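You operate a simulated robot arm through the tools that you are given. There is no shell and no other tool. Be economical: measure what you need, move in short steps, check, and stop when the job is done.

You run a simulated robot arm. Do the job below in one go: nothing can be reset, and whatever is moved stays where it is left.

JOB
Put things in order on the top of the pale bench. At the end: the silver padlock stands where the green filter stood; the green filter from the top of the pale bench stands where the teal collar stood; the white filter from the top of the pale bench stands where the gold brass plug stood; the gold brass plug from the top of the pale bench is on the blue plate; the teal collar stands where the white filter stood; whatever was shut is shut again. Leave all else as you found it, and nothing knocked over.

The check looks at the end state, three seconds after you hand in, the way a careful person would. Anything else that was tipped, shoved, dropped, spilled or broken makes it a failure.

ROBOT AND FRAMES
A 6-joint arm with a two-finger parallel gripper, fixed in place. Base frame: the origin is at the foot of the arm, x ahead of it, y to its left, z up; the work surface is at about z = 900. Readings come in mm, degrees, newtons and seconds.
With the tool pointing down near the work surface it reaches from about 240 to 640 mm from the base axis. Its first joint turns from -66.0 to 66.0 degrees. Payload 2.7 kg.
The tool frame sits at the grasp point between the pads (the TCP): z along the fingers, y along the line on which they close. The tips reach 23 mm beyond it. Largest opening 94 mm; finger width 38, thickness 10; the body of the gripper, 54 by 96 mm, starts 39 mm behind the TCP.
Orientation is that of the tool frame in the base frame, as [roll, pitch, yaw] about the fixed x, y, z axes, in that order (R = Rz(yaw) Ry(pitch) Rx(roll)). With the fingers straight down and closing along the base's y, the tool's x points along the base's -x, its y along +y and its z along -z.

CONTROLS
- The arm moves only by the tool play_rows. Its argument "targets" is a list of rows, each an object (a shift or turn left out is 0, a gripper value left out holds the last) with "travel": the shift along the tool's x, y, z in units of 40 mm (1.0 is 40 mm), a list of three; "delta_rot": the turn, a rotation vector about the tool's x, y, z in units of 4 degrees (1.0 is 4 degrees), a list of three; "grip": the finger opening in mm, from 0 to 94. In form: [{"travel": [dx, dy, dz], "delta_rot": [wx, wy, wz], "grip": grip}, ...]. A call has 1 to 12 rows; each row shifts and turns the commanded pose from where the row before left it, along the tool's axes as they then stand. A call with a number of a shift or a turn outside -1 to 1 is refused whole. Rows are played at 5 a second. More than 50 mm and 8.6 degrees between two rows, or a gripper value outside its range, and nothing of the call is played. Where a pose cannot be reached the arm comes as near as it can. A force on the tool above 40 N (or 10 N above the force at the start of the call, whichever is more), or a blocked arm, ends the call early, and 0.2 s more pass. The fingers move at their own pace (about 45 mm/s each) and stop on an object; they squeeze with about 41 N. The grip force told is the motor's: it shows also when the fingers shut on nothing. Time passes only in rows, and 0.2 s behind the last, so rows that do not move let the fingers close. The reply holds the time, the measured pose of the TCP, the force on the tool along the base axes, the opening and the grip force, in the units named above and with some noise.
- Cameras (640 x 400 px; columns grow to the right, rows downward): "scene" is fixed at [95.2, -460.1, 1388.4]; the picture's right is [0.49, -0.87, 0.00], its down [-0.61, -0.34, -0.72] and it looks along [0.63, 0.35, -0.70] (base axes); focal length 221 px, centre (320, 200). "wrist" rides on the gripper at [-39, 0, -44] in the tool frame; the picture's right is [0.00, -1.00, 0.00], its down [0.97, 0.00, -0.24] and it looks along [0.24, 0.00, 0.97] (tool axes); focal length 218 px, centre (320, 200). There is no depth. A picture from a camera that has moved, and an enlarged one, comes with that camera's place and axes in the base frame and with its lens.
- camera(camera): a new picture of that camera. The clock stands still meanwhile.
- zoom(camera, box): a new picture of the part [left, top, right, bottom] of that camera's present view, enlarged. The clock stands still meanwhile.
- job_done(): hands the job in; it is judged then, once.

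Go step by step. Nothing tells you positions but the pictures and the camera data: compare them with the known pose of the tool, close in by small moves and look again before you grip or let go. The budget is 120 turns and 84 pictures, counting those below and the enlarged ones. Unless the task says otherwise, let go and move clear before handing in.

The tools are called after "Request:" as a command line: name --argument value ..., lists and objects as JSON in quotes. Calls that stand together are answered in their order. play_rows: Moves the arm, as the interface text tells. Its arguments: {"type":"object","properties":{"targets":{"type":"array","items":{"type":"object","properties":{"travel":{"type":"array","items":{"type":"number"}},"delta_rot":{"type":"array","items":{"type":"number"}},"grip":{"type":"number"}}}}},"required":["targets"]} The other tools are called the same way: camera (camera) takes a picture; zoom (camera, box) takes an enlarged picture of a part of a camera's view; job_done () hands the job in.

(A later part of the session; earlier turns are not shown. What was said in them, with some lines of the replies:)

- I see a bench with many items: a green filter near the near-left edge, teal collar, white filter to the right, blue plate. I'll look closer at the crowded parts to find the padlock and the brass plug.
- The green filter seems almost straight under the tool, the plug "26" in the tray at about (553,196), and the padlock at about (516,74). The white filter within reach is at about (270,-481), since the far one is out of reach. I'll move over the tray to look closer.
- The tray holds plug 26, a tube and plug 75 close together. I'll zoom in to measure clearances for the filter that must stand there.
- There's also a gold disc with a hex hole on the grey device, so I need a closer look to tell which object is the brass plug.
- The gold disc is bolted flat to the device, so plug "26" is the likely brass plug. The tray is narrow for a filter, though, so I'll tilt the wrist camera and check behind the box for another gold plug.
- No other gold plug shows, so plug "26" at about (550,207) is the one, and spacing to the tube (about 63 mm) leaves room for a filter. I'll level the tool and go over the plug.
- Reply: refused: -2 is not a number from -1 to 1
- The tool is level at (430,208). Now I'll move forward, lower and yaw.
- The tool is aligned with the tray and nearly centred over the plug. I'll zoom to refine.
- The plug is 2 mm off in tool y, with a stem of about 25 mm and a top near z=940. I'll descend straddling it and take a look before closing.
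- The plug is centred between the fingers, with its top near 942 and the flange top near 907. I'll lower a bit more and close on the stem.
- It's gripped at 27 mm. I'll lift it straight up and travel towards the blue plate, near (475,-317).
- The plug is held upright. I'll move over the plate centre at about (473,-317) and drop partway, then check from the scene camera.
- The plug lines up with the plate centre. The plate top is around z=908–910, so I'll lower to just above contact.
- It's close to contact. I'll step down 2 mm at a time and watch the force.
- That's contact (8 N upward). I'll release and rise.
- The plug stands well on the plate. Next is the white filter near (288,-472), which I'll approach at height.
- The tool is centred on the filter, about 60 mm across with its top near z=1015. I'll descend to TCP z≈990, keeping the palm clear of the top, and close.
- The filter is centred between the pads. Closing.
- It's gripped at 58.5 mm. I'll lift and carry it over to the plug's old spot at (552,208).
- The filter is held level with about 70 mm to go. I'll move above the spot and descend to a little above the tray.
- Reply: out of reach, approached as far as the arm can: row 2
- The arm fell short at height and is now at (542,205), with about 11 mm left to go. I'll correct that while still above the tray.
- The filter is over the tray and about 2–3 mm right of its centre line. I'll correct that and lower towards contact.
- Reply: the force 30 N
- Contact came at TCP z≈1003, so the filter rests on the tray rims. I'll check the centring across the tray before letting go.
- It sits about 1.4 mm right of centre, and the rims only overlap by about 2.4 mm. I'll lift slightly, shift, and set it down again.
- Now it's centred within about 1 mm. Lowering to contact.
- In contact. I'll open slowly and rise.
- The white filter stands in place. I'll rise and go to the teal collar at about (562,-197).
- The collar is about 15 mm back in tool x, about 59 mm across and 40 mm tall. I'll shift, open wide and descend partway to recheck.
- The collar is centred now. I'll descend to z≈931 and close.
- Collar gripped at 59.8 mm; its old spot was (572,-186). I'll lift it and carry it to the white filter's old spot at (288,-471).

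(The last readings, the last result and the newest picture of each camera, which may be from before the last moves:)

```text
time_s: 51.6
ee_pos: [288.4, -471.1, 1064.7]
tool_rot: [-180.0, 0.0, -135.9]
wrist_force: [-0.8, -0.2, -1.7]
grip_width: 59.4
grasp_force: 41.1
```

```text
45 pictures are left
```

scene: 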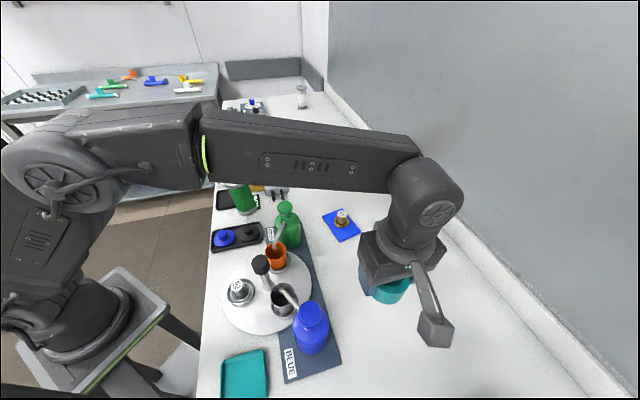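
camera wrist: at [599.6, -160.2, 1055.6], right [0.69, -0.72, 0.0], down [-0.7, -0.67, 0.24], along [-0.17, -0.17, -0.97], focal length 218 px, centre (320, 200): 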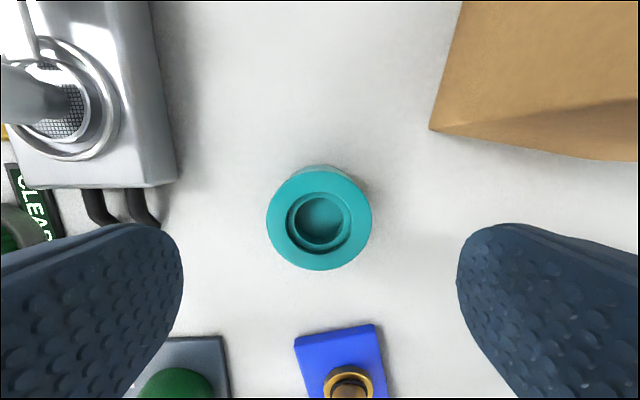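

At the spot. Descending to just above contact.

Request:
play_rows --targets '[{"travel": [0, 0, 0.9]}, {"travel": [0, 0, 0.9]}, {"travel": [0, 0, 0.9]}, {"travel": [0, 0, 0.5]}, {"travel": [0, 0, 0.05]}, {"travel": [0, 0, 0]}]'

Request:
play_rows --targets '[{"travel": [0, 0, 0.04]}, {"travel": [0, 0, 0]}]'

```text
time_s: 53.0
ee_pos: [289.0, -470.8, 933.9]
tool_rot: [-180.0, 0.0, -136.0]
wrist_force: [0.0, -0.6, -2.5]
grip_width: 59.6
grasp_force: 40.3
```

```text
time_s: 53.6
ee_pos: [289.8, -472.3, 932.6]
tool_rot: [180.0, 0.0, -135.9]
wrist_force: [0.1, 0.3, -2.7]
grip_width: 59.8
grasp_force: 41.4
```

Request:
play_rows --targets '[{"travel": [0, 0, 0.04]}, {"travel": [0, 0, 0]}]'

Request:
play_rows --targets '[{"travel": [0, 0, 0.03]}, {"travel": [0, 0, 0]}]'

```text
time_s: 54.2
ee_pos: [288.8, -470.8, 931.4]
tool_rot: [-180.0, 0.0, -136.0]
wrist_force: [-0.8, 1.0, 0.6]
grip_width: 59.8
grasp_force: 41.2
```

```text
time_s: 54.8
ee_pos: [288.1, -470.5, 931.5]
tool_rot: [-180.0, 0.0, -136.0]
wrist_force: [-1.0, 6.0, 15.6]
grip_width: 59.5
grasp_force: 41.0
```

In contact. I'll release, rise, and head for the green filter near (384,-46).

Request:
play_rows --targets '[{"travel": [0, 0, -0.02], "grip": 66}, {"grip": 78}, {"grip": 92}, {"grip": 92}, {"travel": [0, 0, -0.5]}, {"travel": [0, 0, -1]}, {"travel": [0, 0, -1]}, {"travel": [0, 0, -1]}, {"travel": [0, 0, -1]}, {"travel": [0, 0, -0.7]}, {"travel": [0, 0, 0]}]'

Request:
camera --camera "wrist"

Request:
play_rows --targets '[{"travel": [-0.827, 0.543, 0]}, {"travel": [-0.827, 0.543, 0]}, {"travel": [-0.827, 0.543, 0]}, {"travel": [-0.827, 0.543, 0]}, {"travel": [-0.827, 0.543, 0]}, {"travel": [-0.827, 0.543, 0]}, {"travel": [-0.827, 0.543, 0]}, {"travel": [-0.827, 0.543, 0]}, {"travel": [-0.827, 0.543, 0]}, {"travel": [-0.827, 0.543, 0]}, {"travel": [-0.827, 0.543, 0]}, {"travel": [0, 0, 0]}]'

Request:
camera --camera "wrist"

Request:
zoom --camera "scene" --box '[200, 150, 300, 260]'

```text
time_s: 57.2
ee_pos: [289.1, -469.7, 1139.1]
tool_rot: [180.0, 0.0, -136.0]
wrist_force: [-0.1, -0.4, 0.9]
grip_width: 91.9
grasp_force: 0.0
```

```text
44 pictures are left
camera wrist: at [315.2, -444.8, 1183.2], right [0.69, -0.72, 0.0], down [-0.7, -0.67, 0.24], along [-0.17, -0.17, -0.97], focal length 218 px, centre (320, 200)
```

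wrist: 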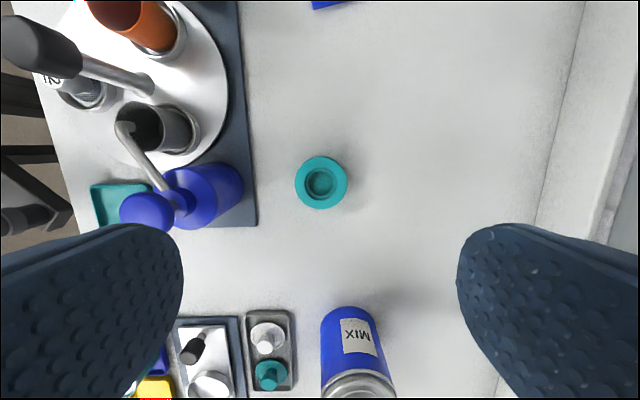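

```text
time_s: 59.8
ee_pos: [385.3, -44.8, 1136.2]
tool_rot: [179.9, 0.0, -135.9]
wrist_force: [-0.8, 0.0, -0.2]
grip_width: 91.9
grasp_force: 0.0
```

```text
43 pictures are left
camera wrist: at [411.5, -18.9, 1181.0], right [0.69, -0.72, 0.0], down [-0.7, -0.67, 0.24], along [-0.17, -0.17, -0.97], focal length 218 px, centre (320, 200)
```

wrist: 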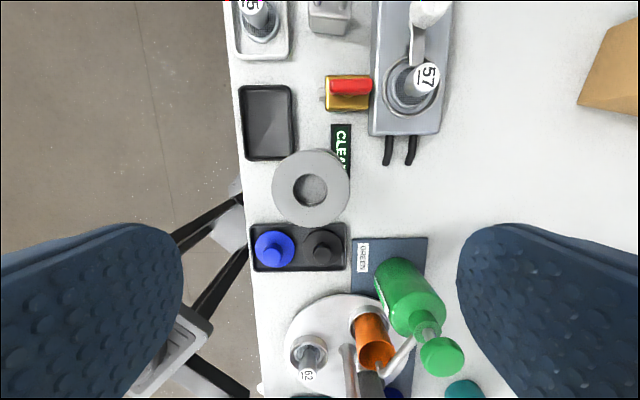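

```text
3.64 times, centred on (250, 205) of scene
camera zoom: at [95.2, -460.1, 1388.4], right [0.49, -0.87, 0.0], down [-0.61, -0.34, -0.72], along [0.63, 0.35, -0.7], focal length 803 px, centre (574, 182)
```

zoom: 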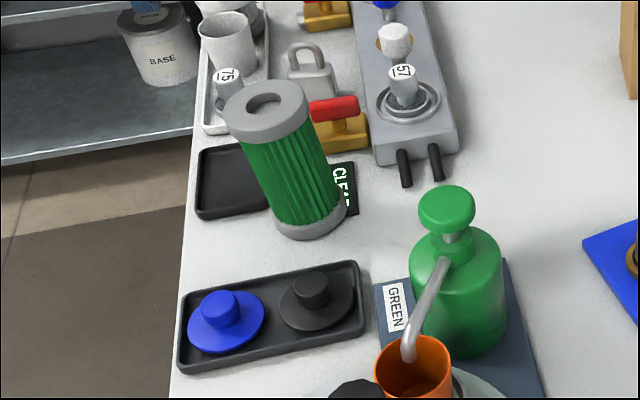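

The collar is placed well. The green filter's top is about 9 mm back in tool x and 7 mm in tool y, so I'll correct and come closer.

Request:
play_rows --targets '[{"travel": [-0.225, 0.17, 0.5]}, {"travel": [0, 0, 0.7]}, {"travel": [0, 0, 0]}]'

Request:
camera --camera "wrist"

```text
time_s: 60.6
ee_pos: [386.3, -34.1, 1088.7]
tool_rot: [-180.0, 0.1, -136.0]
wrist_force: [0.0, -0.6, 0.2]
grip_width: 91.9
grasp_force: 0.0
```

```text
41 pictures are left
camera wrist: at [413.5, -8.2, 1132.5], right [0.69, -0.72, 0.0], down [-0.7, -0.67, 0.24], along [-0.17, -0.17, -0.97], focal length 218 px, centre (320, 200)
```

wrist: 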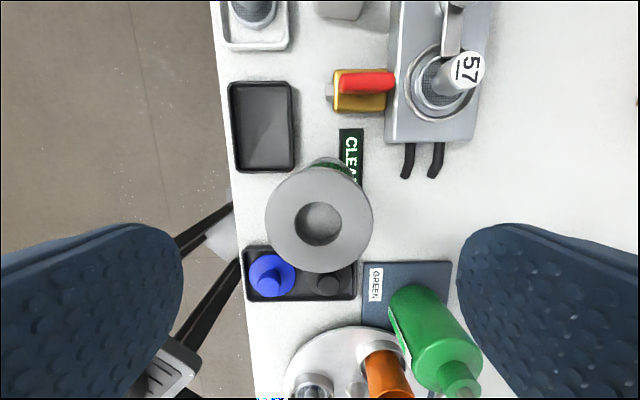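

The top is centred now, but the base seems to sit slightly towards the CLEAR sign, so I'll look closer for a lean.

Request:
zoom --camera "wrist" --box '[250, 110, 410, 210]'

Request:
zoom --camera "scene" --box '[215, 160, 275, 220]'

```text
4.00 times, centred on (330, 160) of wrist
camera zoom: at [413.5, -8.2, 1132.5], right [0.69, -0.72, 0.0], down [-0.7, -0.67, 0.24], along [-0.17, -0.17, -0.97], focal length 873 px, centre (280, 360)
```

zoom: 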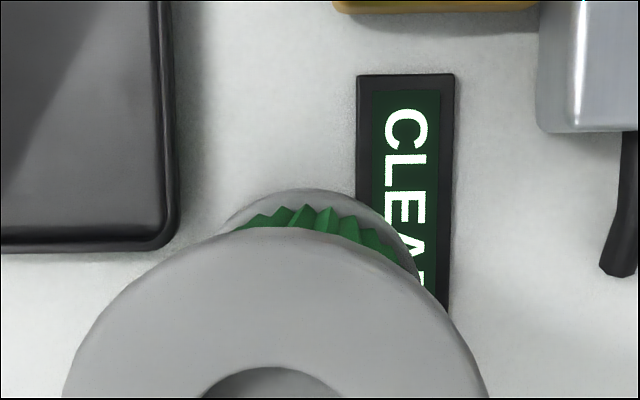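

```text
6.67 times, centred on (245, 190) of scene
camera zoom: at [95.2, -460.1, 1388.4], right [0.49, -0.87, 0.0], down [-0.61, -0.34, -0.72], along [0.63, 0.35, -0.7], focal length 1473 px, centre (820, 267)
```

zoom: 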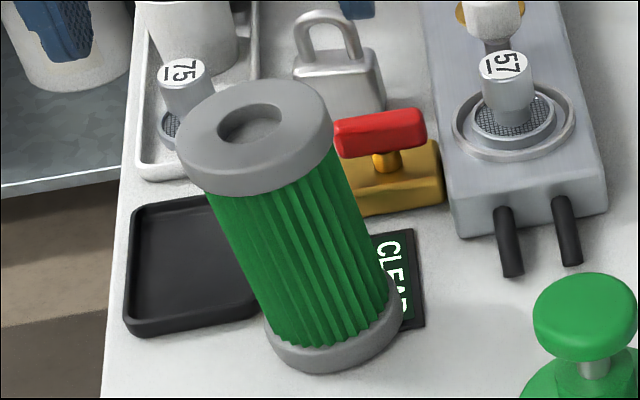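

The green filter leans about 5° because its base edge rests on the CLEAR sign plate; it was like that at the start, and its base centre is near (392,-43). I'll grip it around the top cap.

Request:
play_rows --targets '[{"travel": [0, -0.03, 0.8]}, {"travel": [0, 0, 0.8]}, {"travel": [0, 0, 0.8]}, {"travel": [0, 0, 0]}, {"grip": 76}, {"grip": 66}, {"grip": 50}, {"grip": 50}, {"grip": 50}]'

Request:
play_rows --targets '[{"travel": [0, 0, -0.3]}, {"travel": [0, 0, -0.8]}, {"travel": [0, 0, -1]}, {"travel": [0, 0, -0.9]}, {"travel": [0, 0, 0]}]'

Request:
camera --camera "wrist"

Request:
zoom --camera "scene" --box '[190, 90, 310, 220]'

```text
time_s: 62.6
ee_pos: [388.4, -36.1, 993.8]
tool_rot: [180.0, -0.1, -135.9]
wrist_force: [-0.3, -0.9, 1.0]
grip_width: 59.0
grasp_force: 41.3
```

```text
time_s: 63.8
ee_pos: [387.4, -36.0, 1113.2]
tool_rot: [180.0, -0.1, -136.0]
wrist_force: [0.4, -0.5, -1.7]
grip_width: 58.9
grasp_force: 41.3
```

```text
38 pictures are left
camera wrist: at [414.1, -11.1, 1157.4], right [0.69, -0.72, 0.0], down [-0.7, -0.67, 0.24], along [-0.17, -0.17, -0.97], focal length 218 px, centre (320, 200)
```

wrist: 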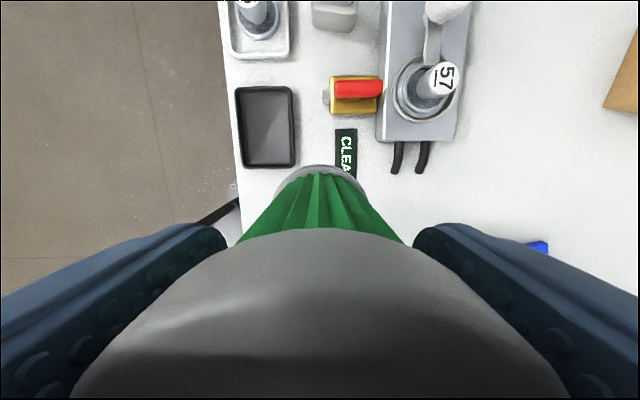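

```text
3.08 times, centred on (250, 155) of scene
camera zoom: at [95.2, -460.1, 1388.4], right [0.49, -0.87, 0.0], down [-0.61, -0.34, -0.72], along [0.63, 0.35, -0.7], focal length 680 px, centre (535, 338)
```

zoom: 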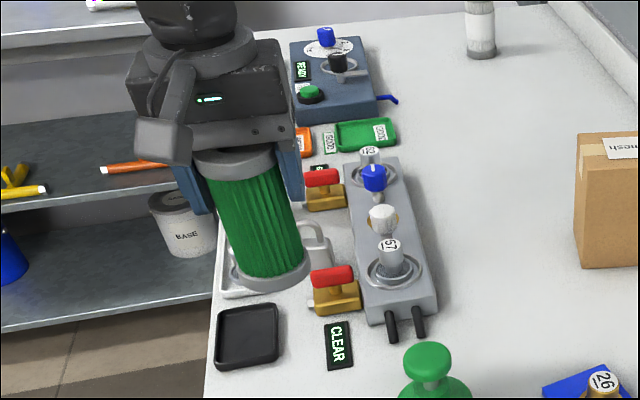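

The green filter hangs straight and the CLEAR sign is undisturbed. I'll carry it to the collar's old spot at (572,-186).

Request:
play_rows --targets '[{"travel": [-0.117, -0.984, 0]}, {"travel": [-0.117, -0.984, 0]}, {"travel": [-0.117, -0.984, 0]}, {"travel": [-0.117, -0.984, 0]}, {"travel": [-0.117, -0.984, 0]}, {"travel": [-0.117, -0.984, 0]}, {"travel": [0, 0, 0.8]}, {"travel": [0, 0, 0.8]}, {"travel": [0, 0, 0.8]}, {"travel": [0, 0, 0.4]}, {"travel": [0, 0, 0]}]'

Request:
zoom --camera "scene" --box '[270, 120, 390, 240]'

```text
time_s: 66.2
ee_pos: [572.2, -185.2, 999.7]
tool_rot: [-180.0, 0.1, -136.0]
wrist_force: [0.8, 0.2, -1.6]
grip_width: 58.6
grasp_force: 40.9
```

```text
3.33 times, centred on (330, 180) of scene
camera zoom: at [95.2, -460.1, 1388.4], right [0.49, -0.87, 0.0], down [-0.61, -0.34, -0.72], along [0.63, 0.35, -0.7], focal length 736 px, centre (287, 267)
```

zoom: 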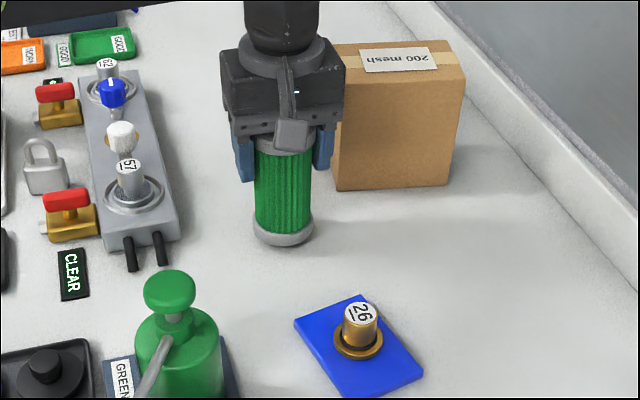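

Over the spot and upright. I'll lower in small steps to contact.

Request:
play_rows --targets '[{"travel": [0, 0, 0.05]}, {"travel": [0, 0, 0.05]}, {"travel": [0, 0, 0]}]'

Request:
play_rows --targets '[{"travel": [0, 0, 0.05]}, {"travel": [0, 0, 0]}]'

Request:
play_rows --targets '[{"travel": [0, 0, 0.04]}, {"travel": [0, 0, 0]}]'

```text
time_s: 67.0
ee_pos: [572.8, -185.5, 997.0]
tool_rot: [-180.0, -0.2, -136.0]
wrist_force: [-0.3, -0.2, -1.0]
grip_width: 58.7
grasp_force: 41.1
```

```text
time_s: 67.6
ee_pos: [572.2, -187.1, 995.6]
tool_rot: [-180.0, 0.0, -135.9]
wrist_force: [-0.1, -0.2, -1.7]
grip_width: 58.7
grasp_force: 40.8
```

```text
time_s: 68.2
ee_pos: [571.5, -186.0, 994.1]
tool_rot: [180.0, 0.0, -136.0]
wrist_force: [0.4, 0.9, -0.1]
grip_width: 58.8
grasp_force: 41.6
```

Request:
play_rows --targets '[{"travel": [0, 0, 0.04]}, {"travel": [0, 0, 0]}]'

Request:
play_rows --targets '[{"travel": [0, 0, 0.03]}, {"travel": [0, 0, 0]}]'

```text
time_s: 68.8
ee_pos: [571.9, -185.7, 993.3]
tool_rot: [-180.0, 0.0, -136.0]
wrist_force: [0.8, -0.6, -1.1]
grip_width: 58.7
grasp_force: 41.0
```

```text
time_s: 69.4
ee_pos: [571.4, -187.4, 990.7]
tool_rot: [-179.9, 0.0, -136.0]
wrist_force: [0.6, 0.0, -0.5]
grip_width: 58.9
grasp_force: 40.6
```

Request:
play_rows --targets '[{"travel": [0, 0, 0.03]}, {"travel": [0, 0, 0]}]'

Request:
play_rows --targets '[{"travel": [0, 0, 0.03]}, {"travel": [0, 0, 0]}]'

Request:
zoom --camera "scene" --box '[290, 150, 350, 210]'

```text
time_s: 70.0
ee_pos: [571.8, -185.1, 991.2]
tool_rot: [-179.9, 0.1, -136.0]
wrist_force: [0.7, 1.2, 3.0]
grip_width: 58.5
grasp_force: 41.0
```

```text
time_s: 70.6
ee_pos: [570.7, -185.8, 991.3]
tool_rot: [-179.9, 0.1, -135.9]
wrist_force: [-1.4, 3.3, 15.8]
grip_width: 58.9
grasp_force: 41.7
```

```text
6.67 times, centred on (320, 180) of scene
camera zoom: at [94.9, -459.9, 1388.5], right [0.49, -0.87, 0.0], down [-0.61, -0.34, -0.72], along [0.63, 0.35, -0.7], focal length 1473 px, centre (320, 333)
```

zoom: 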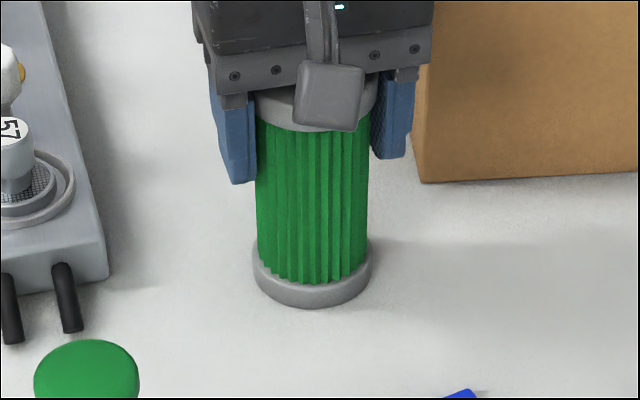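

Placed. I'll release, rise, and move towards the padlock near (505,65).

Request:
play_rows --targets '[{"travel": [0, 0, -0.03], "grip": 63}, {"grip": 70}, {"grip": 80}, {"grip": 80}, {"travel": [0, 0, -0.8]}, {"travel": [0, 0, -0.9]}, {"travel": [0, 0, -1]}, {"travel": [0, 0, 0]}]'

Request:
play_rows --targets '[{"travel": [-0.5, 0.94, 0]}, {"travel": [-0.5, 0.94, 0]}, {"travel": [-0.5, 0.94, 0]}, {"travel": [-0.5, 0.94, 0]}, {"travel": [-0.5, 0.94, 0]}, {"travel": [-0.5, 0.94, 0]}, {"travel": [0, 0, 0]}]'

Request:
camera --camera "wrist"

Request:
zoom --camera "scene" --box '[215, 120, 375, 250]'

```text
time_s: 72.4
ee_pos: [571.7, -186.5, 1100.3]
tool_rot: [-179.9, 0.1, -136.0]
wrist_force: [0.2, -0.4, -0.1]
grip_width: 80.0
grasp_force: 0.2
```

```text
time_s: 74.0
ee_pos: [501.6, 60.2, 1099.3]
tool_rot: [-180.0, 0.0, -136.0]
wrist_force: [-0.4, -0.1, 0.2]
grip_width: 80.2
grasp_force: 0.2
```

```text
34 pictures are left
camera wrist: at [528.3, 86.0, 1143.0], right [0.69, -0.72, 0.0], down [-0.7, -0.67, 0.24], along [-0.17, -0.17, -0.97], focal length 218 px, centre (320, 200)
```

wrist: 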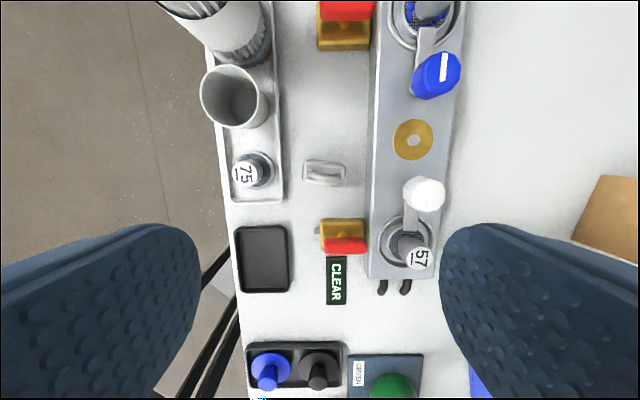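

```text
3.08 times, centred on (295, 185) of scene
camera zoom: at [95.2, -460.1, 1388.4], right [0.49, -0.87, 0.0], down [-0.61, -0.34, -0.72], along [0.63, 0.35, -0.7], focal length 680 px, centre (397, 246)
```

zoom: 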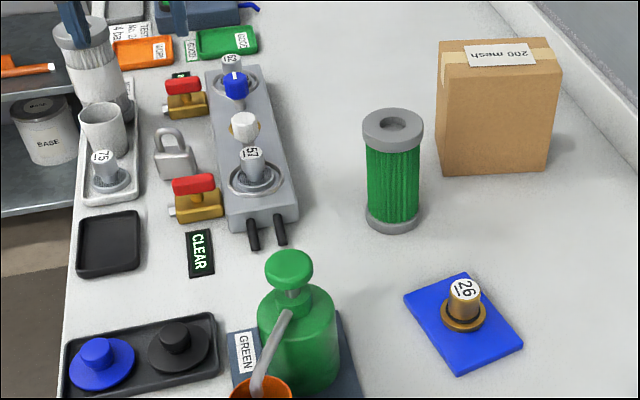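

The green filter stands cleanly. The padlock is between the tray and the device, wide side along the finger axis, and there's room to grip it across the width; zooming to measure.

Request:
zoom --camera "wrist" --box '[270, 140, 390, 220]'

Request:
zoom --camera "scene" --box '[230, 140, 290, 200]'

```text
5.00 times, centred on (330, 180) of wrist
camera zoom: at [528.3, 86.0, 1143.0], right [0.69, -0.72, 0.0], down [-0.7, -0.67, 0.24], along [-0.17, -0.17, -0.97], focal length 1091 px, centre (270, 300)
```

zoom: 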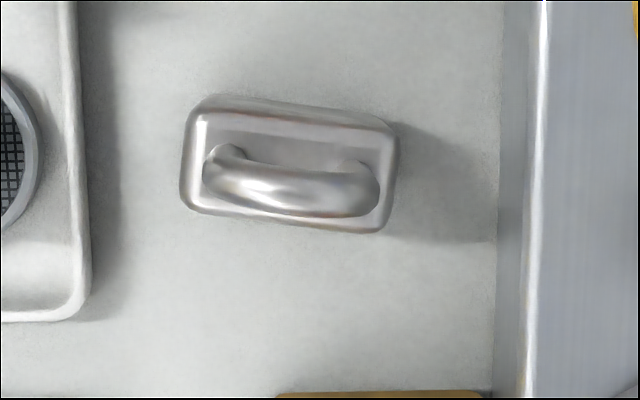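

```text
6.67 times, centred on (260, 170) of scene
camera zoom: at [95.2, -460.1, 1388.4], right [0.49, -0.87, 0.0], down [-0.61, -0.34, -0.72], along [0.63, 0.35, -0.7], focal length 1473 px, centre (720, 400)
```

zoom: 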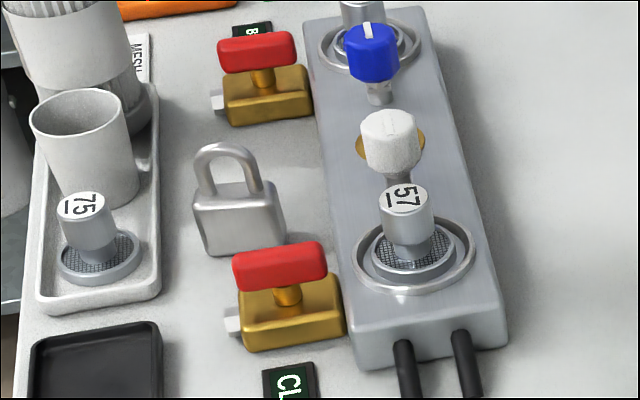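

Padlock: body about 38×20 mm, top near z=936, turned about 6°. I'll align, narrow the fingers to 54 and come down partway to check.

Request:
play_rows --targets '[{"travel": [-0.33, -0.085, 0], "grip": 54}, {"delta_rot": [0, 0, 0.75], "travel": [0, 0, 0.6]}, {"delta_rot": [0, 0, 0.75], "travel": [0, 0, 0.7]}, {"travel": [0, 0, 0.6]}, {"travel": [0, 0, 0]}]'

Request:
camera --camera "wrist"

```text
time_s: 75.2
ee_pos: [512.4, 67.4, 1022.0]
tool_rot: [180.0, 0.0, -142.0]
wrist_force: [0.8, -0.3, -0.4]
grip_width: 53.9
grasp_force: 0.1
```

```text
30 pictures are left
camera wrist: at [542.2, 89.4, 1066.0], right [0.62, -0.79, 0.0], down [-0.77, -0.6, 0.24], along [-0.19, -0.15, -0.97], focal length 218 px, centre (320, 200)
```

wrist: 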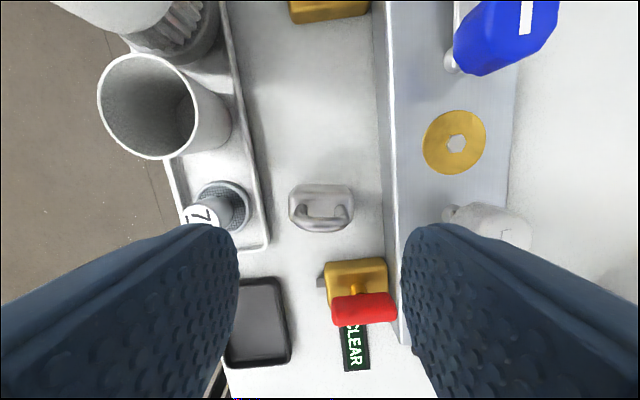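

Aligned now. I'll descend a bit further and check the fit.

Request:
play_rows --targets '[{"travel": [0, 0, 0.6]}, {"travel": [0, 0, 0.5]}, {"travel": [0, 0, 0]}]'

Request:
camera --camera "wrist"

```text
time_s: 76.0
ee_pos: [512.5, 66.0, 978.1]
tool_rot: [180.0, 0.0, -142.0]
wrist_force: [1.1, -0.5, -0.3]
grip_width: 54.0
grasp_force: 0.0
```

```text
29 pictures are left
camera wrist: at [543.2, 89.1, 1022.1], right [0.62, -0.79, 0.0], down [-0.77, -0.6, 0.24], along [-0.19, -0.15, -0.97], focal length 218 px, centre (320, 200)
```

wrist: 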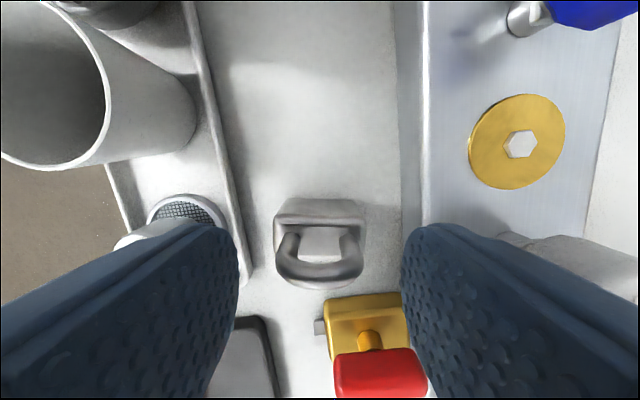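

Centred. I'll descend the last 40 mm and close across the body.

Request:
play_rows --targets '[{"travel": [0, 0, 0.5]}, {"travel": [0, 0, 0.5]}, {"travel": [0, 0, 0]}, {"grip": 44}, {"grip": 30}, {"grip": 30}, {"grip": 30}, {"grip": 30}]'

```text
time_s: 77.8
ee_pos: [513.1, 66.5, 937.8]
tool_rot: [180.0, 0.0, -142.0]
wrist_force: [-0.8, 0.1, -0.6]
grip_width: 41.5
grasp_force: 40.7
```

Gripped at 41.5 mm. The green filter's base spot was about (391,-43) with the CLEAR sign about 10 mm beside it, so I'll turn the padlock 84° to stand flat on the bench clear of the sign.

Request:
play_rows --targets '[{"travel": [0, 0, -0.5]}, {"travel": [0, 0, -1]}, {"travel": [0, 0, -1]}, {"travel": [0, 0, -1]}, {"delta_rot": [0, 0, 1]}, {"delta_rot": [0, 0, 1]}, {"delta_rot": [0, 0, 1]}, {"delta_rot": [0, 0, 1]}, {"delta_rot": [0, 0, 1]}, {"delta_rot": [0, 0, 1]}, {"delta_rot": [0, 0, 1]}, {"delta_rot": [0, 0, 1]}]'

Request:
play_rows --targets '[{"delta_rot": [0, 0, 1]}, {"delta_rot": [0, 0, 1]}, {"delta_rot": [0, 0, 1]}, {"delta_rot": [0, 0, 1]}, {"delta_rot": [0, 0, 1]}, {"delta_rot": [0, 0, 1]}, {"delta_rot": [0, 0, 1]}, {"delta_rot": [0, 0, 1]}, {"delta_rot": [0, 0, 1]}, {"delta_rot": [0, 0, 1]}, {"delta_rot": [0, 0, 1]}, {"delta_rot": [0, 0, 1]}]'

Request:
play_rows --targets '[{"delta_rot": [0, 0, 1]}, {"travel": [0, 0, 0]}]'

```text
time_s: 80.4
ee_pos: [512.4, 66.6, 1079.4]
tool_rot: [-180.0, 0.0, -174.1]
wrist_force: [0.2, -0.8, -1.8]
grip_width: 41.5
grasp_force: 40.8
```

```text
time_s: 83.0
ee_pos: [513.4, 65.4, 1078.7]
tool_rot: [180.0, 0.0, 137.9]
wrist_force: [0.2, 0.1, -2.4]
grip_width: 41.6
grasp_force: 40.7
```

```text
time_s: 83.6
ee_pos: [513.6, 67.4, 1079.2]
tool_rot: [180.0, 0.0, 134.0]
wrist_force: [0.5, 0.7, -1.8]
grip_width: 41.5
grasp_force: 40.1
```

Turned. Now moving over the target (389,-41) and lowering partway.

Request:
play_rows --targets '[{"travel": [0.044, -0.818, 0]}, {"travel": [0.044, -0.818, 0]}, {"travel": [0.044, -0.818, 0]}, {"travel": [0.044, -0.818, 0]}, {"travel": [0.044, -0.818, 0]}, {"travel": [0, 0, 1]}, {"travel": [0, 0, 1]}, {"travel": [0, 0, 0.8]}, {"travel": [0, 0, 0]}]'

Request:
camera --camera "wrist"

Request:
zoom --camera "scene" --box '[205, 160, 295, 260]'

```text
time_s: 85.6
ee_pos: [388.4, -42.1, 964.3]
tool_rot: [179.9, 0.0, 133.9]
wrist_force: [-0.7, -0.5, -2.1]
grip_width: 41.7
grasp_force: 41.2
```

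```text
28 pictures are left
camera wrist: at [414.8, -71.1, 1008.4], right [-0.72, -0.69, 0.0], down [-0.67, 0.7, 0.24], along [-0.17, 0.17, -0.97], focal length 218 px, centre (320, 200)
```

wrist: 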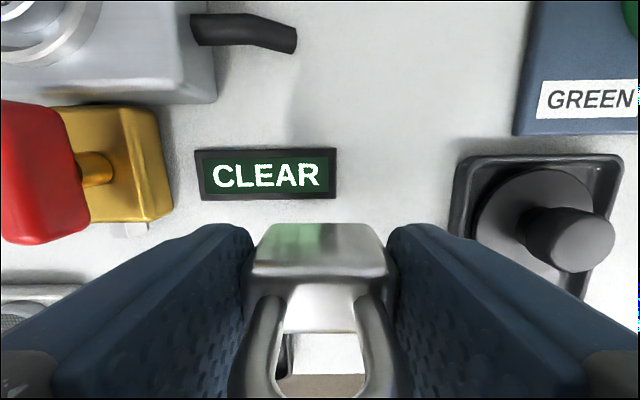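

```text
4.00 times, centred on (250, 210) of scene
camera zoom: at [95.2, -460.1, 1388.4], right [0.49, -0.87, 0.0], down [-0.61, -0.34, -0.72], along [0.63, 0.35, -0.7], focal length 884 px, centre (600, 160)
```

zoom: 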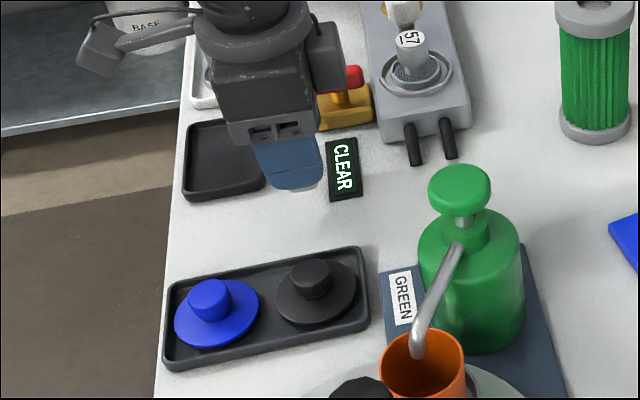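

Clearance to the sign is about 4 mm and the spot matches. Lowering to contact.

Request:
play_rows --targets '[{"travel": [0, 0, 0.3]}, {"travel": [0, 0, 0.25]}, {"travel": [0, 0, 0.05]}, {"travel": [0, 0, 0]}]'

Request:
play_rows --targets '[{"travel": [0, 0, 0.04]}, {"travel": [0, 0, 0]}]'

Request:
play_rows --targets '[{"travel": [0, 0, 0.03]}, {"travel": [0, 0, 0]}]'

```text
time_s: 86.6
ee_pos: [389.0, -40.2, 942.8]
tool_rot: [-180.0, 0.0, 134.0]
wrist_force: [0.1, -0.9, -2.0]
grip_width: 41.4
grasp_force: 41.1
```

```text
time_s: 87.2
ee_pos: [389.9, -41.7, 940.5]
tool_rot: [180.0, 0.0, 134.0]
wrist_force: [0.4, 0.0, -1.7]
grip_width: 41.7
grasp_force: 40.9
```

```text
time_s: 87.8
ee_pos: [388.3, -40.3, 939.6]
tool_rot: [179.9, 0.1, 134.1]
wrist_force: [-0.3, -0.4, -1.7]
grip_width: 41.7
grasp_force: 41.0
```

Request:
play_rows --targets '[{"travel": [0, 0, 0.04]}, {"travel": [0, 0, 0]}]'

Request:
play_rows --targets '[{"travel": [0, 0, 0.03]}, {"travel": [0, 0, 0]}]'

```text
time_s: 88.4
ee_pos: [390.0, -41.2, 937.5]
tool_rot: [179.9, -0.1, 134.1]
wrist_force: [0.0, 0.5, 0.1]
grip_width: 41.3
grasp_force: 40.1
```

```text
time_s: 89.0
ee_pos: [388.5, -41.7, 938.0]
tool_rot: [179.9, 0.1, 134.0]
wrist_force: [-9.7, 1.5, 25.6]
grip_width: 41.5
grasp_force: 40.9
```

Firm contact. I'll ease up, release, rise and check everything.

Request:
play_rows --targets '[{"travel": [0, 0, -0.03]}, {"grip": 47}, {"grip": 54}, {"grip": 60}, {"grip": 60}, {"travel": [0, 0, -0.6]}, {"travel": [0, 0, -1]}, {"travel": [0, 0, -1]}, {"travel": [0, 0, -1]}, {"travel": [0, 0, -1]}, {"travel": [0, 0, -0.8]}, {"travel": [0, 0, 0]}]'

Request:
camera --camera "wrist"

Request:
camera --camera "scene"

Request:
zoom --camera "scene" --box '[200, 100, 360, 260]'

```text
time_s: 91.6
ee_pos: [390.0, -42.0, 1154.1]
tool_rot: [180.0, 0.0, 134.0]
wrist_force: [0.1, 0.7, -0.8]
grip_width: 60.3
grasp_force: 0.1
```

```text
26 pictures are left
camera wrist: at [415.7, -71.1, 1199.3], right [-0.72, -0.69, 0.0], down [-0.67, 0.7, 0.24], along [-0.17, 0.17, -0.97], focal length 218 px, centre (320, 200)
```

wrist: 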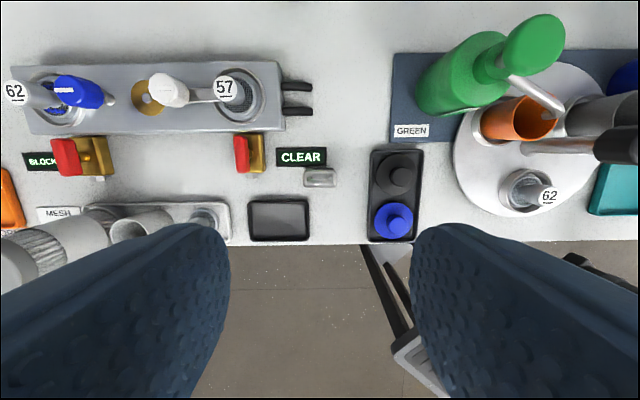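

```text
25 pictures are left
```

scene: 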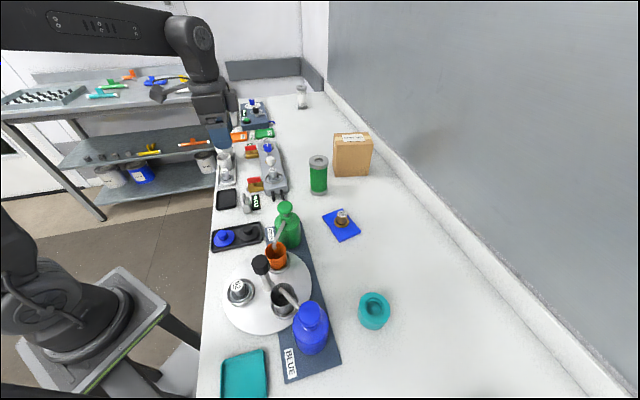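

```text
2.50 times, centred on (280, 180) of scene
camera zoom: at [95.2, -460.1, 1388.4], right [0.49, -0.87, 0.0], down [-0.61, -0.34, -0.72], along [0.63, 0.35, -0.7], focal length 552 px, centre (420, 250)
```

zoom: 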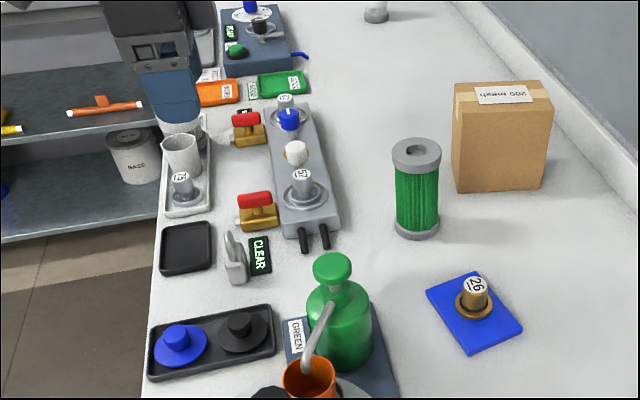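

All looks right; the arm hides the white filter, so I'll move aside for a last look.

Request:
play_rows --targets '[{"travel": [-0.7, -0.7, 0]}, {"travel": [-0.7, -0.7, 0]}, {"travel": [-0.7, -0.7, 0]}, {"travel": [-0.7, -0.7, 0]}, {"travel": [0, 0, 0]}]'

Request:
zoom --camera "scene" --box '[200, 110, 290, 220]'

```text
time_s: 92.8
ee_pos: [386.4, -199.2, 1154.2]
tool_rot: [-180.0, 0.0, 133.9]
wrist_force: [0.5, 0.2, 0.3]
grip_width: 60.1
grasp_force: 0.0
```

```text
3.64 times, centred on (245, 165) of scene
camera zoom: at [95.2, -460.1, 1388.4], right [0.49, -0.87, 0.0], down [-0.61, -0.34, -0.72], along [0.63, 0.35, -0.7], focal length 803 px, centre (593, 327)
```

zoom: 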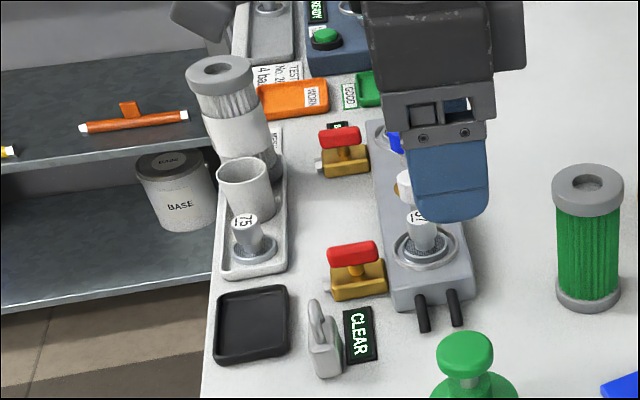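

Everything stands upright in its place and the arm is clear, so I'm handing in.

Request:
job_done

```text
The job is handed in.
```

I moved all five items to their new places and handed the job in; in the last pictures each stands upright and nothing else looks disturbed.

- **Gold brass plug:** I took this to be the gold piece marked 26, the only one that fitted. It now stands on the blue plate.
- **White filter:** There were two white filters on the bench and I used the one within reach. It stands where the plug was, resting on the rims of the narrow tray with only about 2 mm of overlap on each side.
- **Teal collar:** It stands where the white filter was.
- **Green filter:** It stands where the collar was. It had been leaning slightly on the edge of the CLEAR sign; it is upright now.
- **Silver padlock:** It stands where the green filter was, within about 3 mm. I turned it by about 84° so it sits flat on the bench, clear of the sign.

I opened nothing, so there was nothing to shut again.
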